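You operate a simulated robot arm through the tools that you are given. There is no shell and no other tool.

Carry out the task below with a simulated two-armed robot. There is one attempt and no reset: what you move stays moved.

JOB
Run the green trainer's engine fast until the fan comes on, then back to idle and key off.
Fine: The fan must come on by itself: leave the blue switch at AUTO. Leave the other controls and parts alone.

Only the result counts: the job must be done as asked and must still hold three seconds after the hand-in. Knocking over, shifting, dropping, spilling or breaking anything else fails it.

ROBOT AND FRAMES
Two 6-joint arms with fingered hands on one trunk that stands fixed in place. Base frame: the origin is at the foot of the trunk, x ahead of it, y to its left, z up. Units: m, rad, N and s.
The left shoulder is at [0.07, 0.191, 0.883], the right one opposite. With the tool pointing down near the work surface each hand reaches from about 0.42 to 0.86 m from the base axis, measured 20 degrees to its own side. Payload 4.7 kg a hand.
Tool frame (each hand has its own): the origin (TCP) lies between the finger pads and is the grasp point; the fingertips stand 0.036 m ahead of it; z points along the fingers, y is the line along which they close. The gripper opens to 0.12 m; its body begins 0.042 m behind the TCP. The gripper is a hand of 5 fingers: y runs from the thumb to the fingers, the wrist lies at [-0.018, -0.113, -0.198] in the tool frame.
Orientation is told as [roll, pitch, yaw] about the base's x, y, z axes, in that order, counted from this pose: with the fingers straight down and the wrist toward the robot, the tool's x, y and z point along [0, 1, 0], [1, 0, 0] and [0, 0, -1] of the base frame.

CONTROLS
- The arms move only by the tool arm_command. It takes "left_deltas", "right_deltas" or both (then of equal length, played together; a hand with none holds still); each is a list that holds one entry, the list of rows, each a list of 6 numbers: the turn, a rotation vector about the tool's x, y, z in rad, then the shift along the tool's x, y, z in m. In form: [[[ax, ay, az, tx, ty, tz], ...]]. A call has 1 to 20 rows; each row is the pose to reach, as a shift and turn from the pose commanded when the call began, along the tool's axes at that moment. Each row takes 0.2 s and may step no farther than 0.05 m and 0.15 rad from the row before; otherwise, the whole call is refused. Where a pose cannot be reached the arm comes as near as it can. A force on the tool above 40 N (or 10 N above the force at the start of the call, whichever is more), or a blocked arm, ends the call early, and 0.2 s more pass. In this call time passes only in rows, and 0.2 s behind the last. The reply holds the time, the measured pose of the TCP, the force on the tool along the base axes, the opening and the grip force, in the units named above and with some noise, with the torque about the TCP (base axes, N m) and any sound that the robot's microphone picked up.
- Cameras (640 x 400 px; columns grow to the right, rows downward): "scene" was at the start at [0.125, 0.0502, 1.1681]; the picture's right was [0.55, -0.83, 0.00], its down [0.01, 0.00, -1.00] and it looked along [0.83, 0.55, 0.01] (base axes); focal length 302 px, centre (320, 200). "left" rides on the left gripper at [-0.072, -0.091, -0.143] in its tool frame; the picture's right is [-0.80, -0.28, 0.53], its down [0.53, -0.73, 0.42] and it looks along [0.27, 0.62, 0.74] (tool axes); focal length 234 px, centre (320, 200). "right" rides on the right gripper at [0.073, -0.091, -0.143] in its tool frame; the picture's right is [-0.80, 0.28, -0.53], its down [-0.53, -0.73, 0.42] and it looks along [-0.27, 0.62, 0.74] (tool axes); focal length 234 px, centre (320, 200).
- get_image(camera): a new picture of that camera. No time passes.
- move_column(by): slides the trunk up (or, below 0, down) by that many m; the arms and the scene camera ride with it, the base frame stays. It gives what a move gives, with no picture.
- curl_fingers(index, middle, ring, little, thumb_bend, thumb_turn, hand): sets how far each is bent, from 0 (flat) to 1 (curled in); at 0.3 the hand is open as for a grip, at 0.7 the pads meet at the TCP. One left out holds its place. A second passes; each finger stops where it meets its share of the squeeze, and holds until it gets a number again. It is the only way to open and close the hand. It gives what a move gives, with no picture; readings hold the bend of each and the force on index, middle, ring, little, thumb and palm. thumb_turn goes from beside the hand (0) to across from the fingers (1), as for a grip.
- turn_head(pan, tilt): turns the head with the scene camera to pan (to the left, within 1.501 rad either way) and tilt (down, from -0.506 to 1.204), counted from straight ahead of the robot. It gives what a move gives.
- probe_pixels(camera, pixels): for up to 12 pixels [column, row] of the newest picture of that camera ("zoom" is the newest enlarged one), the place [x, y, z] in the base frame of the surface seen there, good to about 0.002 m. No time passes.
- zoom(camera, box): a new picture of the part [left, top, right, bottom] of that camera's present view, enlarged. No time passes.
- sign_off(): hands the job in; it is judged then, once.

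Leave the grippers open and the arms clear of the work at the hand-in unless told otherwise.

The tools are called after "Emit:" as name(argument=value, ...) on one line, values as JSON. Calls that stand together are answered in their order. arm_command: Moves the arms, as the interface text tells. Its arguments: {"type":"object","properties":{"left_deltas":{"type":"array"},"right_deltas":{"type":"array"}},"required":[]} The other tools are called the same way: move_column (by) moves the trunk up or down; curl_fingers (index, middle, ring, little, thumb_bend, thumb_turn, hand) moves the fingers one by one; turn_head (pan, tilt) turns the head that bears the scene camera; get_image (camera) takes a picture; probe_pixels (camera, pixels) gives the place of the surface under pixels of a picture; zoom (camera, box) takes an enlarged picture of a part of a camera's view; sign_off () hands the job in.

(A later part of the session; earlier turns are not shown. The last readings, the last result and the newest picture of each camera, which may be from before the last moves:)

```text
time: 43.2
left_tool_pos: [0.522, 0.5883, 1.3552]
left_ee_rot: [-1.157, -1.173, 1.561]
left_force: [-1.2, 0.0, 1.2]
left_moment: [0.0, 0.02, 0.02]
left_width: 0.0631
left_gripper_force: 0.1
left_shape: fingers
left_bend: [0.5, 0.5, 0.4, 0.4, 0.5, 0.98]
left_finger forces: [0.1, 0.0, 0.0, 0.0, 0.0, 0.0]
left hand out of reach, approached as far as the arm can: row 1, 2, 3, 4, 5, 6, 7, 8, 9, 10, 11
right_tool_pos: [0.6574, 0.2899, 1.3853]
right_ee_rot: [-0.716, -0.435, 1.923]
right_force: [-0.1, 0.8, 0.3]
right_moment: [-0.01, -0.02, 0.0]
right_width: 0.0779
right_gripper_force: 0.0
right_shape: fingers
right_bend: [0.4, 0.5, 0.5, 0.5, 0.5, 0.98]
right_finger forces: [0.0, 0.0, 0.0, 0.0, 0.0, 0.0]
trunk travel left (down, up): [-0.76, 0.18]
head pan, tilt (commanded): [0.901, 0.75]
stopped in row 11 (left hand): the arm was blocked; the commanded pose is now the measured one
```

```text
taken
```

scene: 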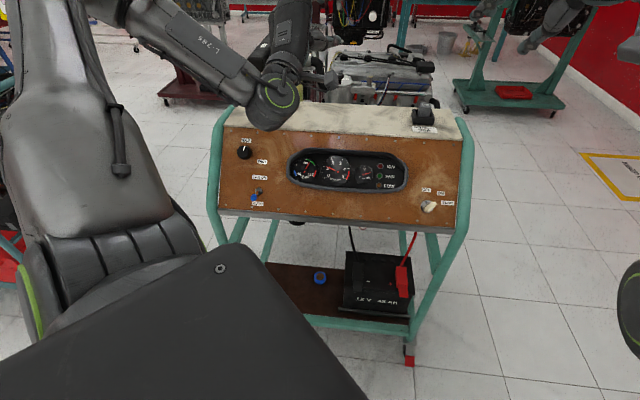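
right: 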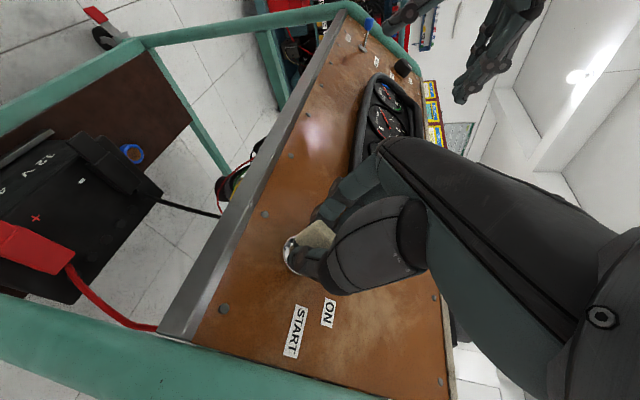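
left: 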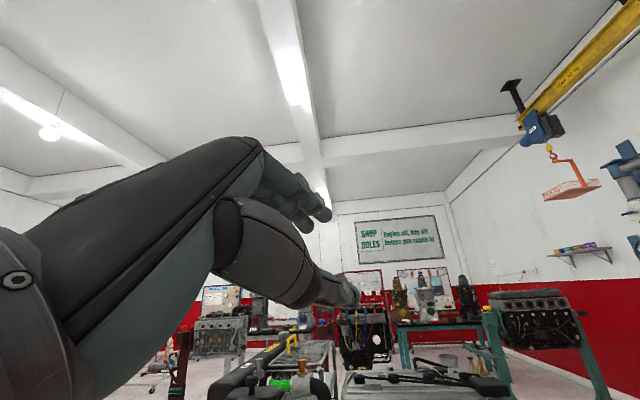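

The left arm ended in an awkward, blocked posture at [0.522, 0.588, 1.355]. I need to make sure nothing is touching: I probe the arm's wrist near (275,105) and around.

Emit:
probe_pixels(camera="scene", pixels=[[272, 105], [262, 128], [285, 60], [300, 80], [190, 35], [130, 5], [240, 70], [235, 112], [70, 100], [110, 170], [90, 240], [30, 320]])

Emit:
zoom(camera="scene", box=[60, 0, 360, 190])

```text
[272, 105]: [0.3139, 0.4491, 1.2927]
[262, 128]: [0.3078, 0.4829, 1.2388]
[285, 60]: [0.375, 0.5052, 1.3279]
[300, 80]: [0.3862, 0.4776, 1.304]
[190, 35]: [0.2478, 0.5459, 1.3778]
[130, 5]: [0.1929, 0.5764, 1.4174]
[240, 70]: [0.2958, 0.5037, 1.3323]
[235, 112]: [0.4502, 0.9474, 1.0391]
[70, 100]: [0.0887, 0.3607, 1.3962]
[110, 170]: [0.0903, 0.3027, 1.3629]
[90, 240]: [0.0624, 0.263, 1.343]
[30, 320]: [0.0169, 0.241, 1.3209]
```

```text
2.11 times, centred on (210, 95) of scene
```

zoom: 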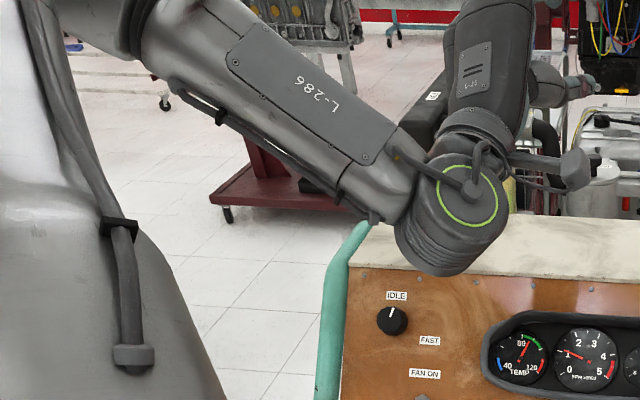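

Nothing is near the wrist (it is ~40 cm off the panel); it's just a posture limit. I'll first bring the left hand back to a neutral tool-down pose in free space at about [0.55, 0.35, 1.45] and then approach the knob anew.

Emit:
arm_command(left_deltas=[[[0.1312, -0.0005, 0.0556, -0.0224, -0.0004, -0.0068], [0.2624, -0.0009, 0.1113, -0.0448, -0.0008, -0.0137], [0.3935, -0.0014, 0.1669, -0.0672, -0.0013, -0.0205], [0.5247, -0.0018, 0.2225, -0.0896, -0.0017, -0.0273], [0.6559, -0.0023, 0.2782, -0.112, -0.0021, -0.0342], [0.7871, -0.0027, 0.3338, -0.1345, -0.0025, -0.041], [0.9183, -0.0032, 0.3895, -0.1569, -0.0029, -0.0479], [1.0495, -0.0036, 0.4451, -0.1793, -0.0033, -0.0547], [1.1806, -0.0041, 0.5007, -0.2017, -0.0038, -0.0615], [1.3118, -0.0045, 0.5564, -0.2241, -0.0042, -0.0684], [1.443, -0.005, 0.612, -0.2465, -0.0046, -0.0752]]])

Emit:
get_image(camera="scene")

```text
time: 45.6
left_tool_pos: [0.51, 0.4207, 1.3854]
left_ee_rot: [-0.022, -0.025, -0.017]
left_force: [-0.2, 0.1, -0.9]
left_moment: [0.04, 0.01, -0.02]
left_width: 0.0629
left_gripper_force: 0.1
left_shape: fingers
left_bend: [0.5, 0.5, 0.4, 0.4, 0.5, 0.98]
left_finger forces: [0.0, 0.0, 0.0, 0.0, 0.1, 0.0]
left hand out of reach, approached as far as the arm can: row 1, 2, 3, 4, 5, 9, 10, 11
right_tool_pos: [0.657, 0.2871, 1.3866]
right_ee_rot: [-0.719, -0.438, 1.921]
right_force: [0.4, 0.2, -0.4]
right_moment: [-0.03, 0.0, -0.04]
right_width: 0.0782
right_gripper_force: 0.0
right_shape: fingers
right_bend: [0.4, 0.5, 0.5, 0.5, 0.5, 0.98]
right_finger forces: [0.0, 0.0, 0.0, 0.1, 0.0, 0.0]
trunk travel left (down, up): [-0.76, 0.18]
head pan, tilt (commanded): [0.901, 0.75]
```

```text
taken
```

scene: 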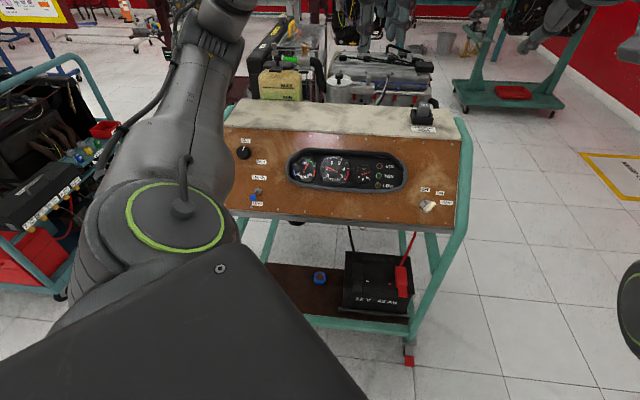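

The arm unfolded: tool-down at [0.510, 0.421, 1.385], upper arm now pointing forward. From this posture I try moving left toward above the knob, at [0.40, 0.68, 1.38].

Emit:
arm_command(left_deltas=[[[0, 0, 0, 0.043, -0.018, 0], [0, 0, 0, 0.087, -0.037, 0], [0, 0, 0, 0.13, -0.055, 0], [0, 0, 0, 0.173, -0.073, 0], [0, 0, 0, 0.217, -0.092, 0], [0, 0, 0, 0.26, -0.11, 0]]])

Emit:
get_image(camera="scene")

```text
time: 47.0
left_tool_pos: [0.4657, 0.5578, 1.4433]
left_ee_rot: [0.005, -0.002, -0.004]
left_force: [0.4, -1.0, 0.6]
left_moment: [0.01, -0.01, -0.01]
left_width: 0.0629
left_gripper_force: 0.1
left_shape: fingers
left_bend: [0.5, 0.5, 0.4, 0.4, 0.5, 0.98]
left_finger forces: [0.0, 0.0, 0.0, 0.0, 0.0, 0.1]
left hand out of reach, approached as far as the arm can: row 3, 4, 5, 6
right_tool_pos: [0.6539, 0.2862, 1.3877]
right_ee_rot: [-0.722, -0.439, 1.924]
right_force: [0.0, -0.8, 0.6]
right_moment: [0.02, -0.02, 0.01]
right_width: 0.0779
right_gripper_force: 0.0
right_shape: fingers
right_bend: [0.4, 0.5, 0.5, 0.5, 0.5, 0.98]
right_finger forces: [0.0, 0.1, 0.0, 0.0, 0.0, 0.0]
trunk travel left (down, up): [-0.76, 0.18]
head pan, tilt (commanded): [0.901, 0.75]
```

```text
taken
```

scene: 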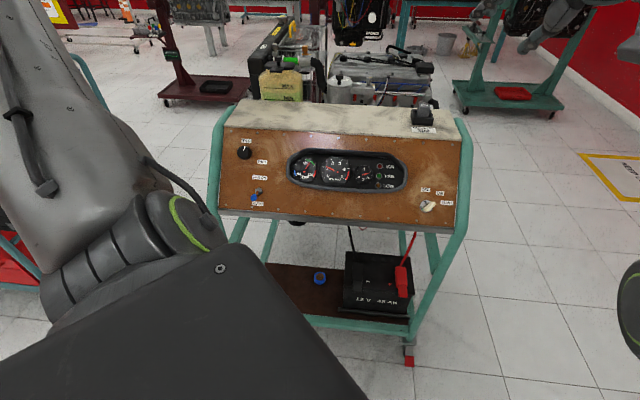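

The arm can't go straight left at this height; from what I've observed, it needs more vertical distance between shoulder and hand when reaching outward. I'll test that in free space: hand at [0.34, 0.75, 1.656], fingers toward the panel direction, thumb-right (tool y along panel left), from where lowering the trunk would bring it over the knob.

Emit:
arm_command(left_deltas=[[[-0.057, -0.0236, -0.1287, 0.0113, -0.0074, -0.0125], [-0.1141, -0.0472, -0.2574, 0.0226, -0.0148, -0.025], [-0.1711, -0.0709, -0.3861, 0.0339, -0.0222, -0.0375], [-0.2281, -0.0945, -0.5148, 0.0452, -0.0296, -0.05], [-0.2852, -0.1181, -0.6435, 0.0565, -0.037, -0.0626], [-0.3422, -0.1417, -0.7722, 0.0678, -0.0444, -0.0751], [-0.3992, -0.1653, -0.9009, 0.0791, -0.0518, -0.0876], [-0.4563, -0.1889, -1.0296, 0.0904, -0.0592, -0.1001], [-0.5133, -0.2126, -1.1584, 0.1018, -0.0665, -0.1126], [-0.5704, -0.2362, -1.2871, 0.1131, -0.0739, -0.1251], [-0.6274, -0.2598, -1.4158, 0.1244, -0.0813, -0.1376], [-0.6844, -0.2834, -1.5445, 0.1357, -0.0887, -0.1501], [-0.7415, -0.307, -1.6732, 0.147, -0.0961, -0.1627], [-0.7985, -0.3306, -1.8019, 0.1583, -0.1035, -0.1752], [-0.8555, -0.3543, -1.9306, 0.1696, -0.1109, -0.1877], [-0.9126, -0.3779, -2.0593, 0.1809, -0.1183, -0.2002], [-0.9696, -0.4015, -2.188, 0.1922, -0.1257, -0.2127]]])

Emit:
get_image(camera="scene")

```text
time: 50.6
left_tool_pos: [0.3418, 0.7523, 1.6542]
left_ee_rot: [-0.837, -0.002, 2.358]
left_force: [-0.2, -0.7, 0.6]
left_moment: [0.02, 0.02, 0.0]
left_width: 0.0629
left_gripper_force: 0.1
left_shape: fingers
left_bend: [0.5, 0.5, 0.4, 0.4, 0.5, 0.98]
left_finger forces: [0.0, 0.0, 0.0, 0.0, 0.0, 0.1]
left hand out of reach, approached as far as the arm can: row 1, 2, 3, 4, 5, 6, 7, 8, 9, 10, 11
right_tool_pos: [0.6586, 0.2881, 1.3858]
right_ee_rot: [-0.719, -0.438, 1.923]
right_force: [-0.3, -0.5, 1.0]
right_moment: [0.02, -0.02, 0.0]
right_width: 0.078
right_gripper_force: 0.0
right_shape: fingers
right_bend: [0.4, 0.5, 0.5, 0.5, 0.5, 0.98]
right_finger forces: [0.0, 0.1, 0.0, 0.0, 0.1, 0.0]
trunk travel left (down, up): [-0.76, 0.18]
head pan, tilt (commanded): [0.901, 0.75]
```

```text
taken
```

scene: 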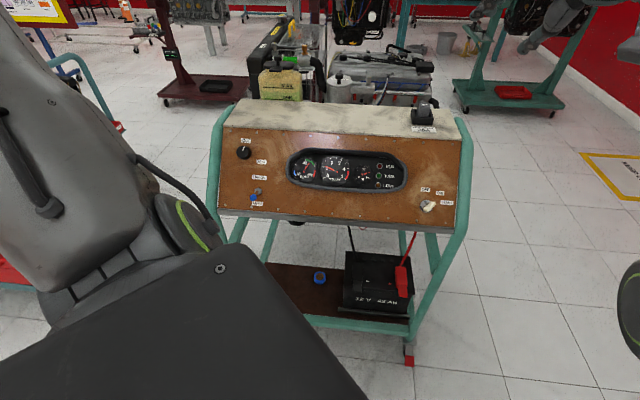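

It worked: the left hand holds the wanted pose exactly at [0.342, 0.752, 1.654]. Still in free space, I test whether it can go 8 cm forward and roll clockwise there, simulating the knob turn.

Emit:
arm_command(left_deltas=[[[0, 0, 0, 0, 0, 0.04], [0, 0, 0, 0, 0, 0.08], [0, 0, 0.14, 0, 0, 0.08], [0, 0, 0.28, 0, 0, 0.08], [0, 0, 0.42, 0, 0, 0.08], [0, 0, 0.56, 0, 0, 0.08], [0, 0, 0.7, 0, 0, 0.08], [0, 0, 0.84, 0, 0, 0.08], [0, 0, 0.98, 0, 0, 0.08], [0, 0, 1.12, 0, 0, 0.08]]])

Emit:
zoom(camera="scene", box=[280, 140, 420, 200])

```text
time: 52.8
left_tool_pos: [0.4735, 0.7011, 1.589]
left_ee_rot: [-0.443, -0.734, 1.407]
left_force: [0.8, -1.2, -0.4]
left_moment: [-0.01, 0.02, 0.05]
left_width: 0.0633
left_gripper_force: 0.1
left_shape: fingers
left_bend: [0.5, 0.5, 0.4, 0.4, 0.5, 0.98]
left_finger forces: [0.1, 0.0, 0.0, 0.0, 0.0, 0.0]
left hand out of reach, approached as far as the arm can: row 6, 7, 8, 9, 10
right_tool_pos: [0.6578, 0.2875, 1.3861]
right_ee_rot: [-0.717, -0.437, 1.92]
right_force: [-0.5, 0.0, -0.3]
right_moment: [0.0, 0.03, 0.0]
right_width: 0.0779
right_gripper_force: 0.1
right_shape: fingers
right_bend: [0.4, 0.5, 0.5, 0.5, 0.5, 0.98]
right_finger forces: [0.1, 0.1, 0.1, 0.1, 0.0, 0.1]
trunk travel left (down, up): [-0.76, 0.18]
head pan, tilt (commanded): [0.901, 0.75]
```

```text
4.57 times, centred on (350, 170) of scene
```

zoom: 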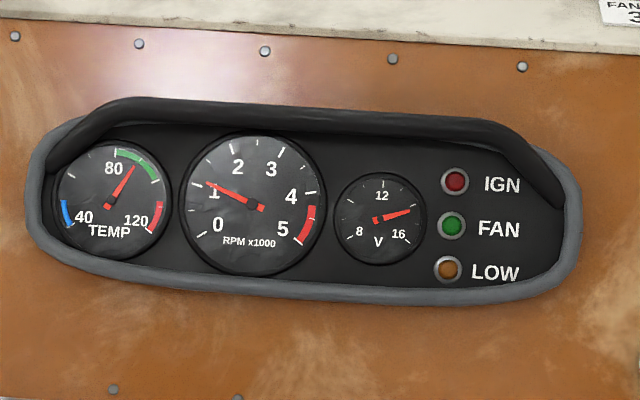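

Clockwise roll works to about +0.45 rad from there; temperature creeps to ~90 at idle. Now I test the opposite roll direction (counter-clockwise side) at the same spot to know the full usable range.

Emit:
arm_command(left_deltas=[[[0, 0, -0.145, 0.0282, 0.0158, -0.003], [0, 0, -0.29, 0.0564, 0.0316, -0.0059], [0, 0, -0.435, 0.0846, 0.0474, -0.0089], [0, 0, -0.58, 0.1128, 0.0632, -0.0118], [0, 0, -0.725, 0.1128, 0.0632, -0.0118], [0, 0, -0.87, 0.1128, 0.0632, -0.0118], [0, 0, -1.015, 0.1128, 0.0632, -0.0118], [0, 0, -1.16, 0.1128, 0.0632, -0.0118], [0, 0, -1.305, 0.1128, 0.0632, -0.0118], [0, 0, -1.45, 0.1128, 0.0632, -0.0118], [0, 0, -1.595, 0.1128, 0.0632, -0.0118], [0, 0, -1.74, 0.1128, 0.0632, -0.0118], [0, 0, -1.885, 0.1128, 0.0632, -0.0118], [0, 0, -2.03, 0.1128, 0.0632, -0.0118]]])

```text
time: 55.8
left_tool_pos: [0.3802, 0.7918, 1.6037]
left_ee_rot: [-0.598, 0.624, 3.068]
left_force: [-0.2, 0.0, -0.1]
left_moment: [-0.02, -0.01, -0.01]
left_width: 0.063
left_gripper_force: 0.0
left_shape: fingers
left_bend: [0.5, 0.5, 0.4, 0.4, 0.5, 0.98]
left_finger forces: [0.0, 0.0, 0.1, 0.0, 0.1, 0.1]
left hand out of reach, approached as far as the arm can: row 3, 4
right_tool_pos: [0.6584, 0.2888, 1.386]
right_ee_rot: [-0.717, -0.437, 1.922]
right_force: [0.0, -0.1, -0.8]
right_moment: [0.01, 0.0, -0.01]
right_width: 0.0779
right_gripper_force: 0.0
right_shape: fingers
right_bend: [0.4, 0.5, 0.5, 0.5, 0.5, 0.98]
right_finger forces: [0.0, 0.1, 0.0, 0.1, 0.0, 0.0]
trunk travel left (down, up): [-0.76, 0.18]
head pan, tilt (commanded): [0.901, 0.75]
```

The roll range extends to at least -0.9 rad, so I can start the grip there and turn clockwise. I check a bit further (-0.45 more).

Emit:
arm_command(left_deltas=[[[0, 0, -0.15, 0, 0, 0], [0, 0, -0.3, 0, 0, 0], [0, 0, -0.45, 0, 0, 0]]])

```text
time: 56.6
left_tool_pos: [0.3797, 0.791, 1.6033]
left_ee_rot: [-0.23, 0.81, -2.667]
left_force: [-0.4, 0.7, -0.2]
left_moment: [0.0, 0.0, 0.04]
left_width: 0.0631
left_gripper_force: 0.1
left_shape: fingers
left_bend: [0.5, 0.5, 0.4, 0.4, 0.5, 0.98]
left_finger forces: [0.0, 0.0, 0.0, 0.0, 0.0, 0.0]
right_tool_pos: [0.6567, 0.2899, 1.3857]
right_ee_rot: [-0.717, -0.436, 1.922]
right_force: [-0.6, 0.1, -0.2]
right_moment: [-0.01, -0.02, 0.03]
right_width: 0.0781
right_gripper_force: 0.1
right_shape: fingers
right_bend: [0.4, 0.5, 0.5, 0.5, 0.5, 0.98]
right_finger forces: [0.1, 0.0, 0.0, 0.0, 0.0, 0.0]
trunk travel left (down, up): [-0.76, 0.18]
head pan, tilt (commanded): [0.901, 0.75]
```

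The range reaches -1.35 rad too. Before lowering the trunk I back the left hand off 8 cm and then look at the left arm to be sure its elbow and forearm will clear the trainer when lowered by 0.6 m.

Emit:
arm_command(left_deltas=[[[0, 0, 0, 0, 0, -0.04], [0, 0, 0, 0, 0, -0.08]]])

Emit:
turn_head(pan=1.35, tilt=0.0)

Emit:
get_image(camera="scene")

```text
time: 57.2
left_tool_pos: [0.3507, 0.7565, 1.6346]
left_ee_rot: [-0.242, 0.822, -2.689]
left_force: [-0.1, 0.3, 0.1]
left_moment: [-0.05, 0.0, 0.0]
left_width: 0.0632
left_gripper_force: 0.1
left_shape: fingers
left_bend: [0.5, 0.5, 0.4, 0.4, 0.5, 0.98]
left_finger forces: [0.0, 0.0, 0.1, 0.1, 0.0, 0.0]
left hand out of reach, approached as far as the arm can: row 1, 2
right_tool_pos: [0.6558, 0.2886, 1.3874]
right_ee_rot: [-0.72, -0.438, 1.923]
right_force: [-0.5, 0.1, 0.2]
right_moment: [-0.01, -0.01, -0.03]
right_width: 0.0776
right_gripper_force: 0.0
right_shape: fingers
right_bend: [0.4, 0.5, 0.5, 0.5, 0.5, 0.98]
right_finger forces: [0.0, 0.0, 0.1, 0.0, 0.0, 0.1]
trunk travel left (down, up): [-0.76, 0.18]
head pan, tilt (commanded): [0.901, 0.75]
```

```text
time: 58.3
left_tool_pos: [0.3528, 0.7565, 1.634]
left_ee_rot: [-0.242, 0.822, -2.687]
left_force: [-0.8, 0.6, 0.0]
left_moment: [0.01, 0.0, -0.03]
left_width: 0.0633
left_gripper_force: 0.1
left_shape: fingers
left_bend: [0.5, 0.5, 0.4, 0.4, 0.5, 0.98]
left_finger forces: [0.0, 0.1, 0.1, 0.1, 0.0, 0.0]
right_tool_pos: [0.6566, 0.288, 1.3878]
right_ee_rot: [-0.719, -0.438, 1.921]
right_force: [0.2, 0.0, 0.2]
right_moment: [0.0, -0.02, 0.02]
right_width: 0.0781
right_gripper_force: 0.1
right_shape: fingers
right_bend: [0.4, 0.5, 0.5, 0.5, 0.5, 0.98]
right_finger forces: [0.0, 0.1, 0.1, 0.1, 0.0, 0.0]
trunk travel left (down, up): [-0.76, 0.18]
head pan, tilt (commanded): [1.349, 0.0]
```

```text
taken
```

scene: 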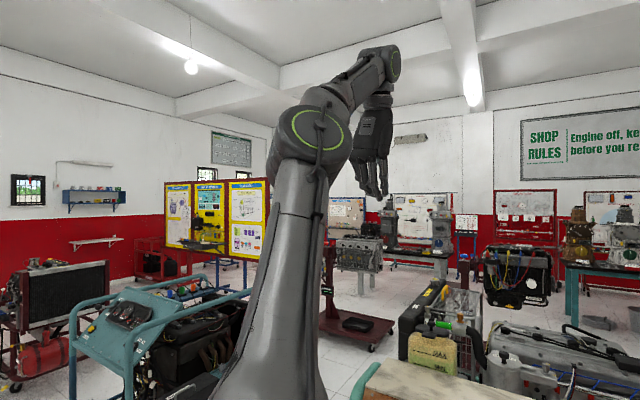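

I see the elbow at (310,130) and the wrist at (385,60). I probe them to get their positions.

Emit:
probe_pixels(camera="scene", pixels=[[312, 128], [290, 160], [335, 160], [300, 220], [290, 300], [355, 85], [380, 60], [395, 65], [375, 130], [368, 185], [384, 180], [345, 170]])

```text
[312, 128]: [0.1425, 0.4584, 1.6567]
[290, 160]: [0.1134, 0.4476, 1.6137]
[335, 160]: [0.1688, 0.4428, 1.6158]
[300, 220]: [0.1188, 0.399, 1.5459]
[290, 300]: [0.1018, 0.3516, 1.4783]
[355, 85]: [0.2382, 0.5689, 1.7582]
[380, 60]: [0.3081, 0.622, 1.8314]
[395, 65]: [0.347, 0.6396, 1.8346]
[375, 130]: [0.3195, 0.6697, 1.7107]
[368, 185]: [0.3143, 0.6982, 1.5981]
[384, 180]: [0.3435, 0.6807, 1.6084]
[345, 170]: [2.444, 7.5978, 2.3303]
```

The elbow will end near [0.14, 0.50, 1.05] after lowering, well clear. Next I park the right arm clear: first I roll it +0.97 rad in place, then retrace its path back to the right side.

Emit:
arm_command(right_deltas=[[[0, 0, 0.1386, 0, 0, 0], [0, 0, 0.2771, 0, 0, 0], [0, 0, 0.4157, 0, 0, 0], [0, 0, 0.5543, 0, 0, 0], [0, 0, 0.6929, 0, 0, 0], [0, 0, 0.8314, 0, 0, 0], [0, 0, 0.97, 0, 0, 0]]])

Emit:
arm_command(right_deltas=[[[0.0717, -0.0297, 0.067, -0.0315, 0, -0.0339], [0.1434, -0.0594, 0.1341, -0.063, 0, -0.0677], [0.2152, -0.0891, 0.2011, -0.0945, 0, -0.1016], [0.2869, -0.1188, 0.2682, -0.126, 0, -0.1354], [0.3586, -0.1485, 0.3352, -0.1575, 0, -0.1693], [0.4303, -0.1782, 0.4023, -0.189, 0, -0.2031], [0.502, -0.2079, 0.4693, -0.2205, 0, -0.237], [0.5737, -0.2376, 0.5364, -0.252, 0, -0.2708], [0.6455, -0.2673, 0.6034, -0.2835, 0, -0.3047], [0.7172, -0.297, 0.6705, -0.315, 0, -0.3385], [0.7889, -0.3267, 0.7375, -0.3465, 0, -0.3724]]])

Emit:
turn_head(pan=0.8, tilt=0.7)

Emit:
get_image(camera="scene")

```text
time: 59.9
left_tool_pos: [0.3535, 0.7562, 1.6344]
left_ee_rot: [-0.243, 0.822, -2.689]
left_force: [0.0, -0.4, 0.0]
left_moment: [0.0, -0.01, 0.04]
left_width: 0.063
left_gripper_force: 0.1
left_shape: fingers
left_bend: [0.5, 0.5, 0.4, 0.4, 0.5, 0.98]
left_finger forces: [0.0, 0.0, 0.0, 0.1, 0.0, 0.0]
right_tool_pos: [0.674, 0.2786, 1.3969]
right_ee_rot: [0.022, -0.817, 0.775]
right_force: [-0.5, -0.4, -0.1]
right_moment: [0.04, -0.02, 0.02]
right_width: 0.0781
right_gripper_force: 0.0
right_shape: fingers
right_bend: [0.4, 0.5, 0.5, 0.5, 0.5, 0.98]
right_finger forces: [0.0, 0.0, 0.0, 0.0, 0.1, 0.1]
right hand out of reach, approached as far as the arm can: row 6, 7
trunk travel left (down, up): [-0.76, 0.18]
head pan, tilt (commanded): [1.349, 0.0]
```

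```text
time: 62.3
left_tool_pos: [0.3484, 0.7582, 1.6365]
left_ee_rot: [-0.242, 0.826, -2.686]
left_force: [-2.5, 0.2, 0.1]
left_moment: [0.0, -0.1, -0.07]
left_width: 0.063
left_gripper_force: 0.0
left_shape: fingers
left_bend: [0.5, 0.5, 0.4, 0.4, 0.5, 0.98]
left_finger forces: [0.1, 0.0, 0.0, 0.0, 0.1, 0.0]
right_tool_pos: [0.7252, -0.1607, 1.6484]
right_ee_rot: [-0.001, 0.019, 0.006]
right_force: [-0.4, 0.5, -1.3]
right_moment: [0.03, 0.02, 0.02]
right_width: 0.0782
right_gripper_force: 0.0
right_shape: fingers
right_bend: [0.4, 0.5, 0.5, 0.5, 0.5, 0.98]
right_finger forces: [0.1, 0.1, 0.0, 0.0, 0.0, 0.0]
right hand out of reach, approached as far as the arm can: row 8, 9, 10
trunk travel left (down, up): [-0.76, 0.18]
head pan, tilt (commanded): [1.349, 0.0]
```

```text
time: 63.4
left_tool_pos: [0.3542, 0.7576, 1.6346]
left_ee_rot: [-0.242, 0.824, -2.691]
left_force: [-0.9, 0.4, 0.1]
left_moment: [0.02, 0.01, 0.01]
left_width: 0.0633
left_gripper_force: 0.0
left_shape: fingers
left_bend: [0.5, 0.5, 0.4, 0.4, 0.5, 0.98]
left_finger forces: [0.0, 0.0, 0.0, 0.1, 0.0, 0.1]
right_tool_pos: [0.729, -0.1609, 1.6474]
right_ee_rot: [-0.002, 0.016, 0.008]
right_force: [-0.2, 0.0, -0.1]
right_moment: [0.0, 0.04, 0.0]
right_width: 0.0777
right_gripper_force: 0.1
right_shape: fingers
right_bend: [0.4, 0.5, 0.5, 0.5, 0.5, 0.98]
right_finger forces: [0.1, 0.0, 0.1, 0.1, 0.0, 0.1]
trunk travel left (down, up): [-0.76, 0.18]
head pan, tilt (commanded): [0.799, 0.7]
```

```text
taken
```

scene: 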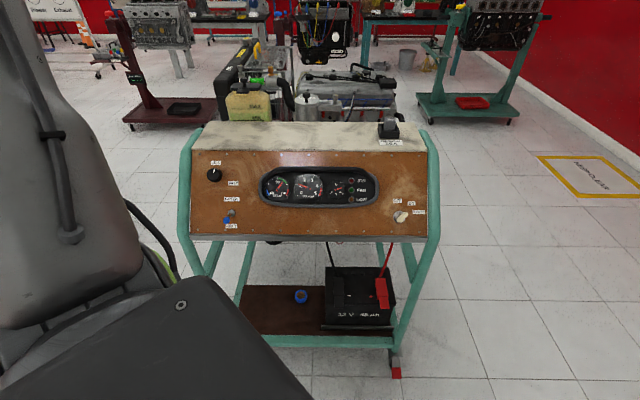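

The right arm is parked at [0.729, -0.161, 1.647], well to the right. I check the gauges once more before lowering the trunk.

Emit:
zoom(camera="scene", box=[250, 155, 390, 215])

Emit:
move_column(by=-0.4)

Emit:
get_image(camera="scene")

```text
4.57 times, centred on (320, 185) of scene
```

zoom: 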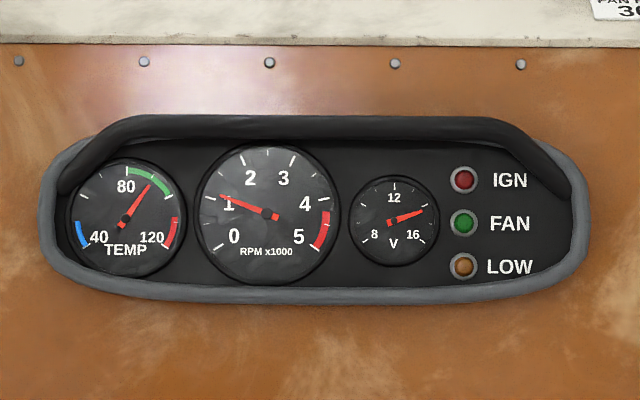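

```text
time: 67.2
left_tool_pos: [0.353, 0.7581, 1.234]
left_ee_rot: [-0.242, 0.821, -2.689]
left_force: [0.0, 0.2, 0.4]
left_moment: [-0.02, -0.04, -0.01]
left_width: 0.0633
left_gripper_force: 0.1
left_shape: fingers
left_bend: [0.5, 0.5, 0.4, 0.4, 0.5, 0.98]
left_finger forces: [0.0, 0.0, 0.0, 0.1, 0.0, 0.1]
right_tool_pos: [0.728, -0.1613, 1.2468]
right_ee_rot: [-0.002, 0.017, 0.007]
right_force: [-0.8, 0.8, -0.2]
right_moment: [-0.02, 0.0, 0.04]
right_width: 0.0778
right_gripper_force: 0.0
right_shape: fingers
right_bend: [0.4, 0.5, 0.5, 0.5, 0.5, 0.98]
right_finger forces: [0.0, 0.0, 0.0, 0.0, 0.0, 0.0]
trunk travel left (down, up): [-0.36, 0.58]
head pan, tilt (commanded): [0.799, 0.7]
```

```text
taken
```

scene: 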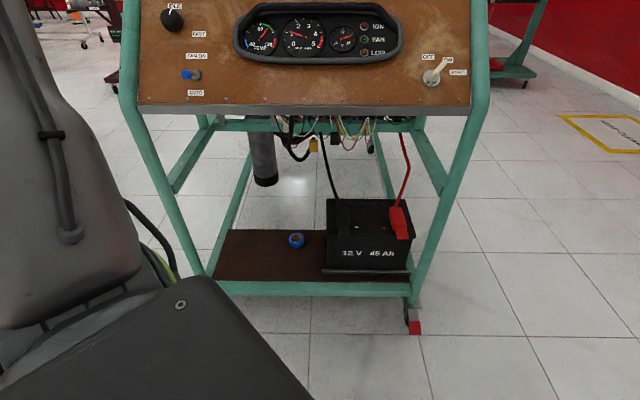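

Idle temp is about 92, fan still off. Trunk is back at its original height. I lower another 0.14 m, then look at the hand over the knob.

Emit:
move_column(by=-0.14)

Emit:
turn_head(pan=1.0, tilt=0.1)

Emit:
get_image(camera="scene")

Emit:
get_image(camera="left")

```text
time: 68.9
left_tool_pos: [0.3524, 0.7575, 1.0949]
left_ee_rot: [-0.242, 0.822, -2.687]
left_force: [-0.1, -0.2, 0.2]
left_moment: [-0.03, -0.01, -0.01]
left_width: 0.0631
left_gripper_force: 0.1
left_shape: fingers
left_bend: [0.5, 0.5, 0.4, 0.4, 0.5, 0.98]
left_finger forces: [0.1, 0.1, 0.0, 0.0, 0.1, 0.1]
right_tool_pos: [0.7302, -0.1601, 1.1068]
right_ee_rot: [-0.002, 0.018, 0.007]
right_force: [-0.3, -0.2, -0.5]
right_moment: [0.04, -0.01, 0.02]
right_width: 0.0779
right_gripper_force: 0.1
right_shape: fingers
right_bend: [0.4, 0.5, 0.5, 0.5, 0.5, 0.98]
right_finger forces: [0.0, 0.0, 0.0, 0.0, 0.1, 0.1]
trunk travel left (down, up): [-0.22, 0.72]
head pan, tilt (commanded): [0.799, 0.7]
```

```text
time: 69.9
left_tool_pos: [0.3545, 0.7578, 1.0942]
left_ee_rot: [-0.242, 0.822, -2.688]
left_force: [0.5, 0.3, -0.5]
left_moment: [0.0, 0.03, -0.01]
left_width: 0.0631
left_gripper_force: 0.1
left_shape: fingers
left_bend: [0.5, 0.5, 0.4, 0.4, 0.5, 0.98]
left_finger forces: [0.0, 0.0, 0.0, 0.0, 0.0, 0.0]
right_tool_pos: [0.7286, -0.1613, 1.1065]
right_ee_rot: [-0.002, 0.019, 0.007]
right_force: [0.1, -0.1, -0.4]
right_moment: [0.01, 0.01, 0.03]
right_width: 0.0781
right_gripper_force: 0.1
right_shape: fingers
right_bend: [0.4, 0.5, 0.5, 0.5, 0.5, 0.98]
right_finger forces: [0.1, 0.1, 0.0, 0.1, 0.1, 0.0]
trunk travel left (down, up): [-0.22, 0.72]
head pan, tilt (commanded): [1.0, 0.099]
```

```text
taken
```

scene: 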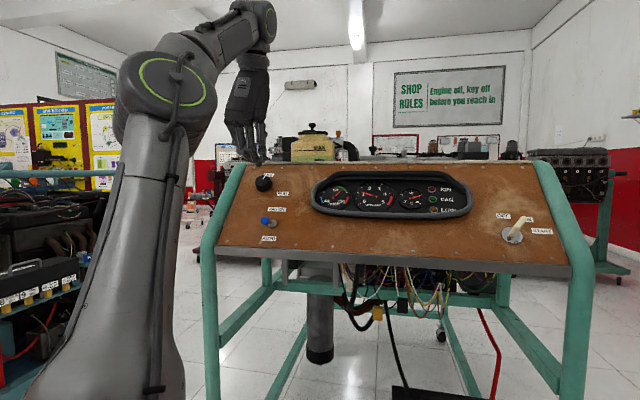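

```text
taken
```

left: 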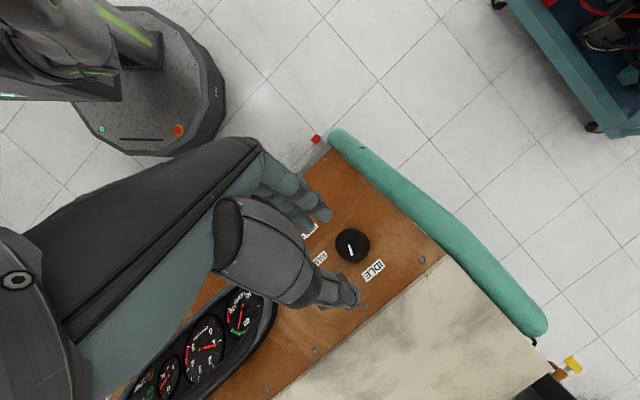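

The left hand hovers just above the knob, thumb on the IDLE side. I lower the last 0.06 m and check the wrist camera.

Emit:
move_column(by=-0.06)

Emit:
get_image(camera="left")

Emit:
zoom(camera="scene", box=[200, 60, 360, 180])

```text
time: 70.9
left_tool_pos: [0.3533, 0.7573, 1.0354]
left_ee_rot: [-0.242, 0.821, -2.689]
left_force: [0.3, 0.3, 0.2]
left_moment: [-0.02, 0.02, 0.03]
left_width: 0.063
left_gripper_force: 0.1
left_shape: fingers
left_bend: [0.5, 0.5, 0.4, 0.4, 0.5, 0.98]
left_finger forces: [0.0, 0.2, 0.0, 0.1, 0.0, 0.0]
right_tool_pos: [0.7291, -0.1601, 1.0458]
right_ee_rot: [-0.003, 0.018, 0.006]
right_force: [-0.6, 0.1, -0.5]
right_moment: [0.01, -0.03, -0.03]
right_width: 0.0779
right_gripper_force: 0.1
right_shape: fingers
right_bend: [0.4, 0.5, 0.5, 0.5, 0.5, 0.98]
right_finger forces: [0.1, 0.1, 0.0, 0.0, 0.0, 0.0]
trunk travel left (down, up): [-0.16, 0.78]
head pan, tilt (commanded): [1.0, 0.099]
```

```text
taken
```

left: 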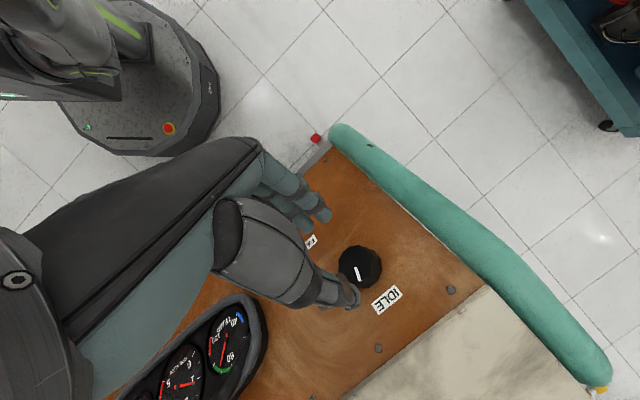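

```text
3.33 times, centred on (280, 120) of scene
```

zoom: 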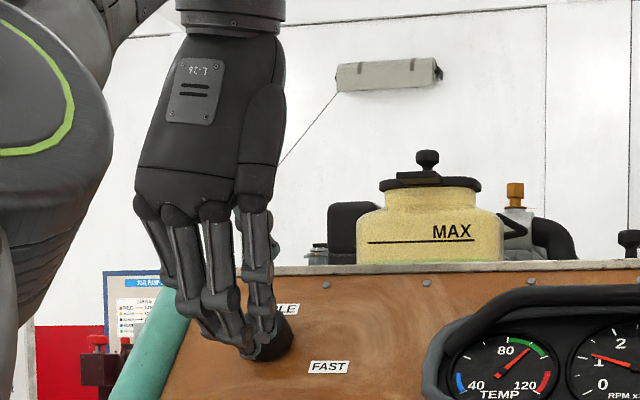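

I want to be sure which fingers surround the knob, so I probe the finger tips in this enlarged scene view.

Emit:
probe_pixels(camera="zoom", pixels=[[258, 345], [225, 325], [200, 320], [262, 290], [165, 260], [215, 260], [290, 335], [285, 300], [250, 210], [240, 130], [150, 200], [270, 350]])

Emit:
zoom(camera="left", box=[240, 150, 440, 330])

```text
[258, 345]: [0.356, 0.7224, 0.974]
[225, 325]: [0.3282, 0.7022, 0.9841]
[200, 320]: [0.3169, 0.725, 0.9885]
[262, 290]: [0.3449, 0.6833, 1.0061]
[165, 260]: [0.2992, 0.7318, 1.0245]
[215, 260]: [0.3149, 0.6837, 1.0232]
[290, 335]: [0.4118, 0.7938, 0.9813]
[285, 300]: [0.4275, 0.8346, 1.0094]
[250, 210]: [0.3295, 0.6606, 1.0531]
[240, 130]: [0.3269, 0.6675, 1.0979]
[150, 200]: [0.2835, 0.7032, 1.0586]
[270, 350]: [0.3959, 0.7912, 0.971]
```

```text
2.22 times, centred on (340, 240) of left
```

zoom: 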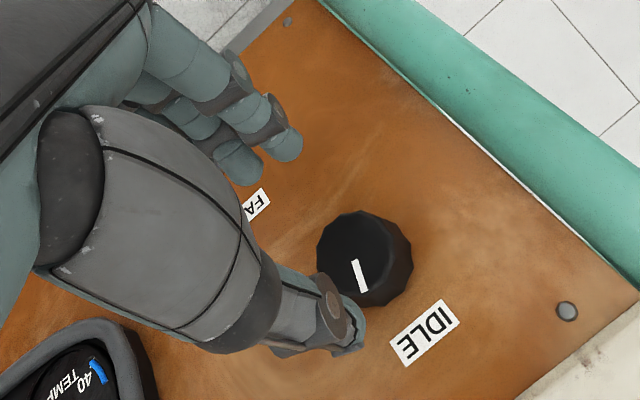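

Layout confirmed: index at tool x≈-0.01, little finger at x≈+0.05, all clear of the toggle. The knob is at about (-5, -4) mm from the TCP line. I descend 3 cm with that correction and check.

Emit:
arm_command(left_deltas=[[[0, 0, 0, -0.002, -0.002, 0.015], [0, 0, 0, -0.0035, -0.004, 0.03]]])

Emit:
zoom(camera="left", box=[240, 150, 440, 330])

```text
time: 71.5
left_tool_pos: [0.3694, 0.7771, 1.0171]
left_ee_rot: [-0.242, 0.82, -2.689]
left_force: [0.0, 1.4, 0.0]
left_moment: [0.01, 0.01, -0.02]
left_width: 0.0634
left_gripper_force: 0.0
left_shape: fingers
left_bend: [0.5, 0.5, 0.4, 0.4, 0.5, 0.98]
left_finger forces: [0.0, 0.1, 0.0, 0.0, 0.0, 0.0]
right_tool_pos: [0.729, -0.1613, 1.0473]
right_ee_rot: [0.0, 0.018, 0.007]
right_force: [-0.1, -0.4, -0.3]
right_moment: [0.0, 0.03, -0.01]
right_width: 0.0781
right_gripper_force: 0.0
right_shape: fingers
right_bend: [0.4, 0.5, 0.5, 0.5, 0.5, 0.98]
right_finger forces: [0.0, 0.0, 0.1, 0.0, 0.0, 0.1]
trunk travel left (down, up): [-0.16, 0.78]
head pan, tilt (commanded): [1.0, 0.099]
```

```text
2.22 times, centred on (340, 240) of left
```

zoom: 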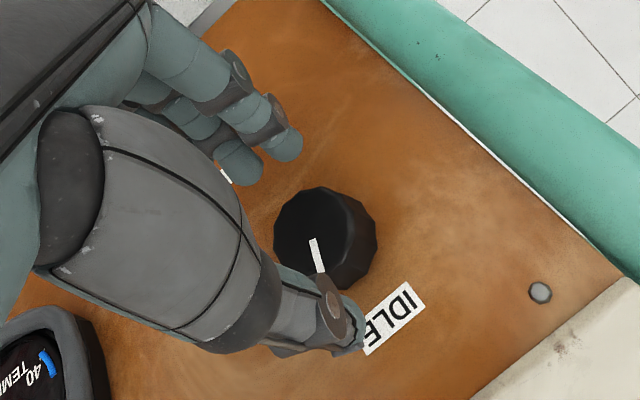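

TCP is at panel (r=-0.288, u=1.298), 6.4 cm off. I descend the remaining 2 cm so the finger tips surround the knob.

Emit:
arm_command(left_deltas=[[[0, 0, 0, 0, 0, 0.01], [0, 0, 0, 0, 0, 0.02]]])

Emit:
zoom(camera="left", box=[240, 150, 440, 330])

Emit:
zoom(camera="scene", box=[220, 120, 340, 220])

```text
time: 72.1
left_tool_pos: [0.3796, 0.7881, 1.0051]
left_ee_rot: [-0.243, 0.821, -2.687]
left_force: [0.2, 0.5, 0.2]
left_moment: [0.02, 0.02, -0.01]
left_width: 0.0631
left_gripper_force: 0.1
left_shape: fingers
left_bend: [0.5, 0.5, 0.4, 0.4, 0.5, 0.98]
left_finger forces: [0.0, 0.1, 0.0, 0.0, 0.0, 0.0]
right_tool_pos: [0.7277, -0.1606, 1.0472]
right_ee_rot: [-0.001, 0.019, 0.005]
right_force: [-0.2, -0.8, -0.6]
right_moment: [0.01, 0.04, -0.06]
right_width: 0.0781
right_gripper_force: 0.0
right_shape: fingers
right_bend: [0.4, 0.5, 0.5, 0.5, 0.5, 0.98]
right_finger forces: [0.1, 0.0, 0.1, 0.1, 0.0, 0.1]
trunk travel left (down, up): [-0.16, 0.78]
head pan, tilt (commanded): [1.0, 0.099]
```

```text
2.22 times, centred on (340, 240) of left
```

zoom: 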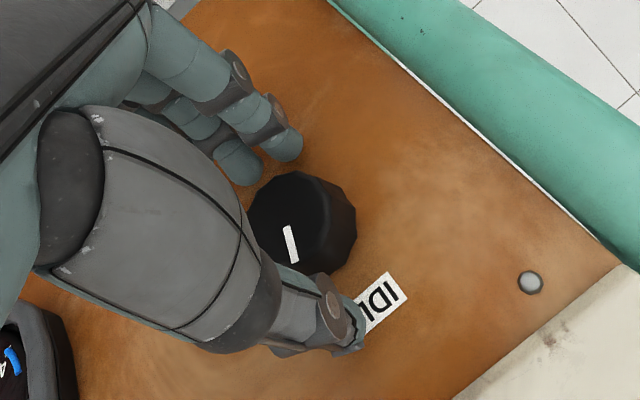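

```text
4.00 times, centred on (280, 170) of scene
```

zoom: 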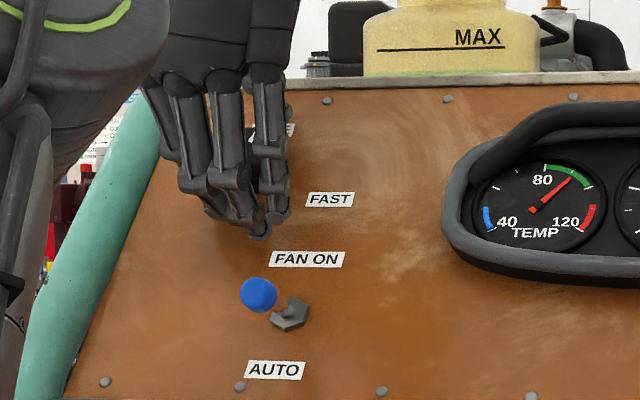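

TCP is 4.5 cm off the panel, finger tips around the knob. Now I close thumb, index and middle on it.

Emit:
curl_fingers(hand="left", index=0.72, middle=0.72, thumb_bend=0.72)

Emit:
zoom(camera="left", box=[240, 150, 440, 330])

```text
time: 73.1
left_tool_pos: [0.381, 0.7874, 1.0054]
left_ee_rot: [-0.241, 0.822, -2.688]
left_force: [-3.9, -9.6, -10.3]
left_moment: [-0.38, 0.22, -0.06]
left_width: 0.0349
left_gripper_force: 17.9
left_shape: fingers
left_bend: [0.59, 0.63, 0.4, 0.4, 0.62, 0.97]
left_finger forces: [12.2, 11.4, 0.0, 0.0, 11.9, 0.0]
right_tool_pos: [0.7299, -0.1612, 1.0465]
right_ee_rot: [-0.003, 0.018, 0.006]
right_force: [0.6, 0.5, 0.5]
right_moment: [0.0, 0.0, -0.01]
right_width: 0.0783
right_gripper_force: 0.0
right_shape: fingers
right_bend: [0.4, 0.5, 0.5, 0.5, 0.5, 0.98]
right_finger forces: [0.0, 0.1, 0.0, 0.0, 0.0, 0.1]
trunk travel left (down, up): [-0.16, 0.78]
head pan, tilt (commanded): [1.0, 0.099]
```

```text
2.22 times, centred on (340, 240) of left
```

zoom: 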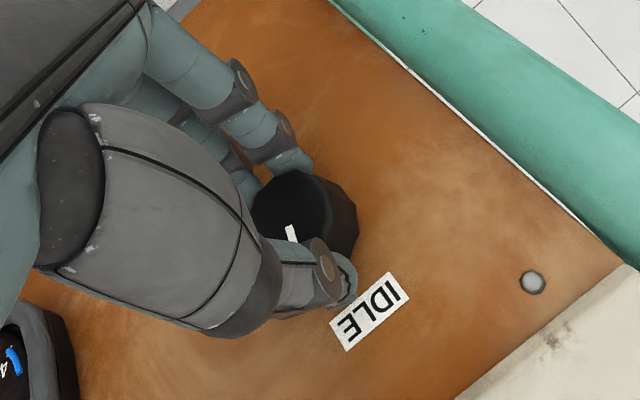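

The knob is gripped firmly (12/11/12 N). Next I turn clockwise 0.6 rad in steps of 0.1 and read the tachometer.

Emit:
arm_command(left_deltas=[[[0, 0, 0.1, 0, 0.0007, 0], [0, 0, 0.2, 0, 0.001, 0], [0, 0, 0.3, 0, 0.0013, 0], [0, 0, 0.4, 0, 0.0016, 0], [0, 0, 0.5, 0, 0.0019, 0], [0, 0, 0.6, 0.0001, 0.0021, 0]]])

Emit:
zoom(camera="left", box=[240, 150, 440, 330])

Emit:
zoom(camera="scene", box=[300, 160, 480, 230])

```text
time: 74.5
left_tool_pos: [0.378, 0.7875, 1.0027]
left_ee_rot: [-0.693, 0.536, 2.903]
left_force: [-2.5, -3.8, -6.2]
left_moment: [-0.12, 0.16, 0.02]
left_width: 0.0348
left_gripper_force: 16.9
left_shape: fingers
left_bend: [0.59, 0.63, 0.4, 0.4, 0.62, 0.97]
left_finger forces: [10.2, 10.3, 0.0, 0.0, 14.2, 0.0]
right_tool_pos: [0.7284, -0.1604, 1.0471]
right_ee_rot: [-0.002, 0.019, 0.007]
right_force: [-0.3, 0.7, 0.3]
right_moment: [0.01, -0.03, 0.03]
right_width: 0.0784
right_gripper_force: 0.0
right_shape: fingers
right_bend: [0.4, 0.5, 0.5, 0.5, 0.5, 0.98]
right_finger forces: [0.0, 0.0, 0.1, 0.0, 0.0, 0.0]
trunk travel left (down, up): [-0.16, 0.78]
head pan, tilt (commanded): [1.0, 0.099]
```

```text
2.22 times, centred on (340, 240) of left
```

zoom: 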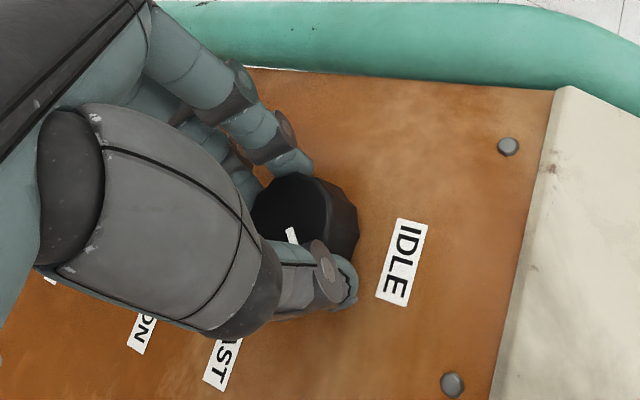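

```text
3.56 times, centred on (390, 195) of scene
```

zoom: 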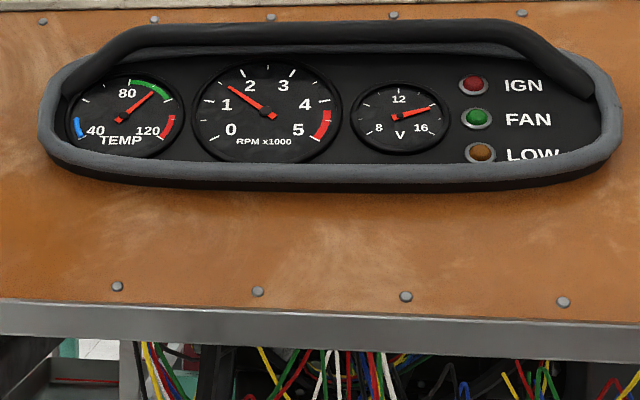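

The tachometer rose to ~1700 with the knob following the hand. I continue clockwise by another 0.9 rad toward FAST.

Emit:
arm_command(left_deltas=[[[0, 0, 0.1, 0, 0.0003, 0], [0, 0, 0.2, 0, 0.0006, 0], [0, 0, 0.3, 0, 0.0009, 0], [0, 0, 0.4, 0, 0.0012, 0], [0, 0, 0.5, -0.0002, 0.0015, 0], [0, 0, 0.6, -0.0004, 0.0018, 0], [0, 0, 0.7, -0.0006, 0.002, 0], [0, 0, 0.8, -0.0008, 0.0022, 0], [0, 0, 0.9, -0.001, 0.0024, 0]]])

Emit:
zoom(camera="left", box=[240, 150, 440, 330])

Emit:
zoom(camera="scene", box=[300, 160, 480, 230])

```text
time: 76.5
left_tool_pos: [0.3764, 0.7896, 1.0025]
left_ee_rot: [-0.843, -0.111, 2.252]
left_force: [-4.6, 3.2, -3.4]
left_moment: [-0.03, 0.11, 0.1]
left_width: 0.0348
left_gripper_force: 17.5
left_shape: fingers
left_bend: [0.59, 0.64, 0.4, 0.4, 0.62, 0.96]
left_finger forces: [10.5, 9.8, 0.0, 0.0, 14.4, 0.0]
right_tool_pos: [0.7277, -0.1605, 1.0478]
right_ee_rot: [-0.002, 0.018, 0.009]
right_force: [-0.8, 0.3, -0.7]
right_moment: [0.05, 0.03, 0.0]
right_width: 0.078
right_gripper_force: 0.1
right_shape: fingers
right_bend: [0.4, 0.5, 0.5, 0.5, 0.5, 0.98]
right_finger forces: [0.1, 0.1, 0.1, 0.1, 0.0, 0.0]
trunk travel left (down, up): [-0.16, 0.78]
head pan, tilt (commanded): [1.0, 0.099]
```

```text
2.22 times, centred on (340, 240) of left
```

zoom: 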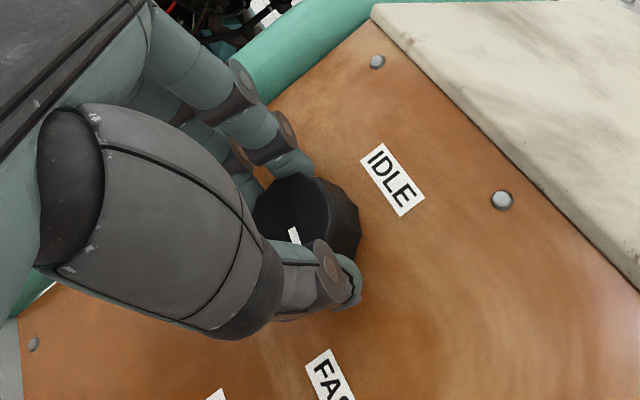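

```text
3.56 times, centred on (390, 195) of scene
```

zoom: 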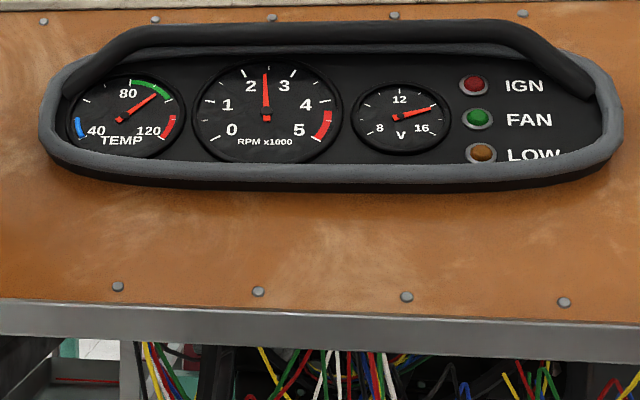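

The tach is at ~2500. I turn another 0.3 rad to reach the FAST mark.

Emit:
arm_command(left_deltas=[[[0, 0, 0.1, -0.0002, 0.0002, 0], [0, 0, 0.2, -0.0004, 0.0004, 0], [0, 0, 0.3, -0.0006, 0.0005, 0]]])

Emit:
zoom(camera="left", box=[240, 150, 440, 330])

Emit:
zoom(camera="scene", box=[300, 160, 480, 230])

```text
time: 77.3
left_tool_pos: [0.3774, 0.7907, 1.0039]
left_ee_rot: [-0.797, -0.328, 2.042]
left_force: [-9.1, 3.3, -2.1]
left_moment: [-0.02, 0.2, 0.2]
left_width: 0.0346
left_gripper_force: 18.2
left_shape: fingers
left_bend: [0.59, 0.63, 0.4, 0.4, 0.63, 0.97]
left_finger forces: [10.5, 11.7, 0.0, 0.0, 14.3, 0.0]
left hand out of reach, approached as far as the arm can: row 3
right_tool_pos: [0.7291, -0.1578, 1.0473]
right_ee_rot: [-0.002, 0.018, 0.009]
right_force: [0.1, 0.1, -0.8]
right_moment: [-0.06, 0.04, 0.0]
right_width: 0.078
right_gripper_force: 0.0
right_shape: fingers
right_bend: [0.4, 0.5, 0.5, 0.5, 0.5, 0.98]
right_finger forces: [0.1, 0.0, 0.0, 0.0, 0.0, 0.0]
trunk travel left (down, up): [-0.16, 0.78]
head pan, tilt (commanded): [1.0, 0.099]
```

```text
2.22 times, centred on (340, 240) of left
```

zoom: 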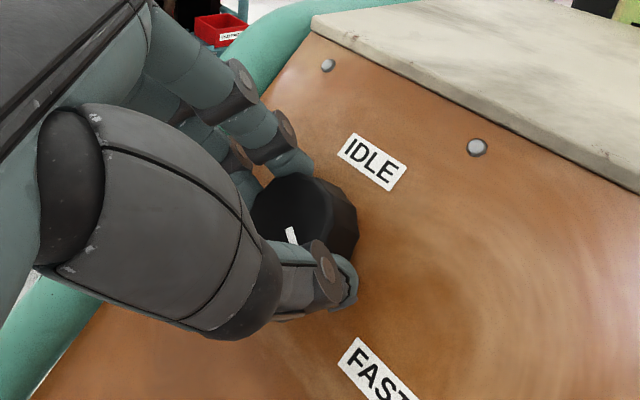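

```text
3.56 times, centred on (390, 195) of scene
```

zoom: 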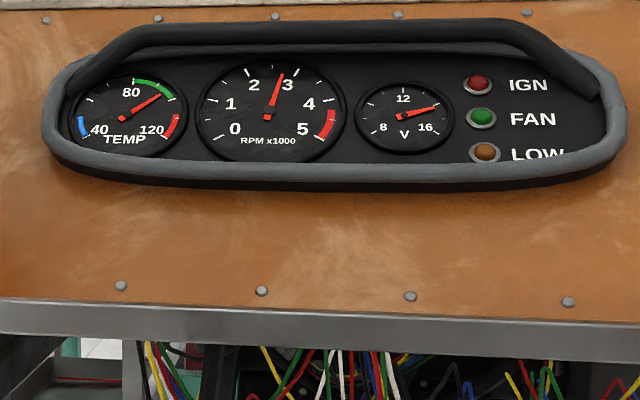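

The tach reads ~2800 with the knob at FAST. The picture looks shifted by about 1 px, so I check that the trainer itself hasn't moved by probing its labels and screws against earlier values.

Emit:
get_image(camera="scene")

Emit:
zoom(camera="scene", box=[480, 200, 570, 250])

```text
taken
```

scene: 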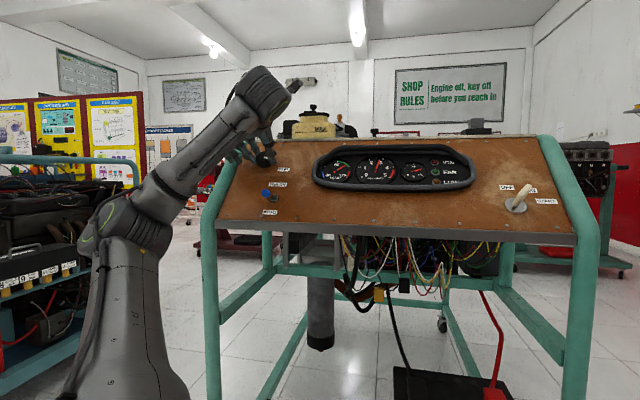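

```text
7.11 times, centred on (525, 225) of scene
```

zoom: 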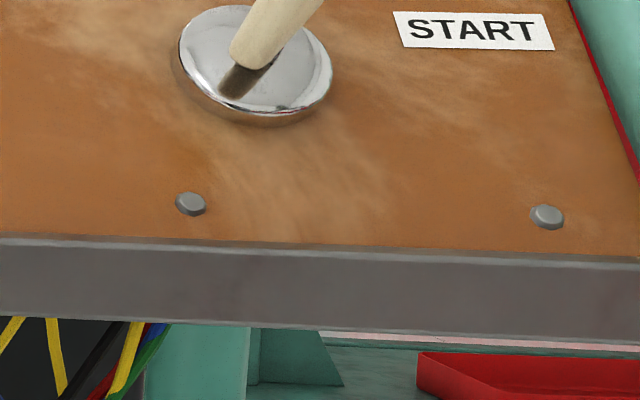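

Emit:
probe_pixels(camera="scene", pixels=[[506, 187], [546, 201], [283, 169], [270, 212], [278, 184], [500, 227], [530, 190]])

Emit:
zoom(camera="scene", box=[310, 140, 480, 195])

```text
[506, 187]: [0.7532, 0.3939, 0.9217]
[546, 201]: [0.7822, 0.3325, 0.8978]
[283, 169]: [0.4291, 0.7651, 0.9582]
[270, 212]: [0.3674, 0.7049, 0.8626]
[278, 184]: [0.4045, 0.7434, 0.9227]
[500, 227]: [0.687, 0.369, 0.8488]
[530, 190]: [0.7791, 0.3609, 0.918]
```

```text
3.76 times, centred on (395, 168) of scene
```

zoom: 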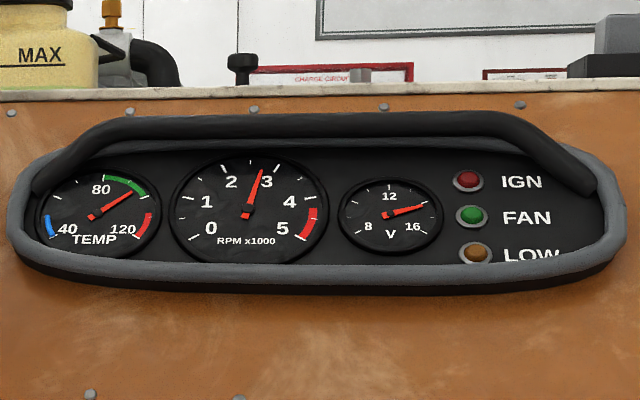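

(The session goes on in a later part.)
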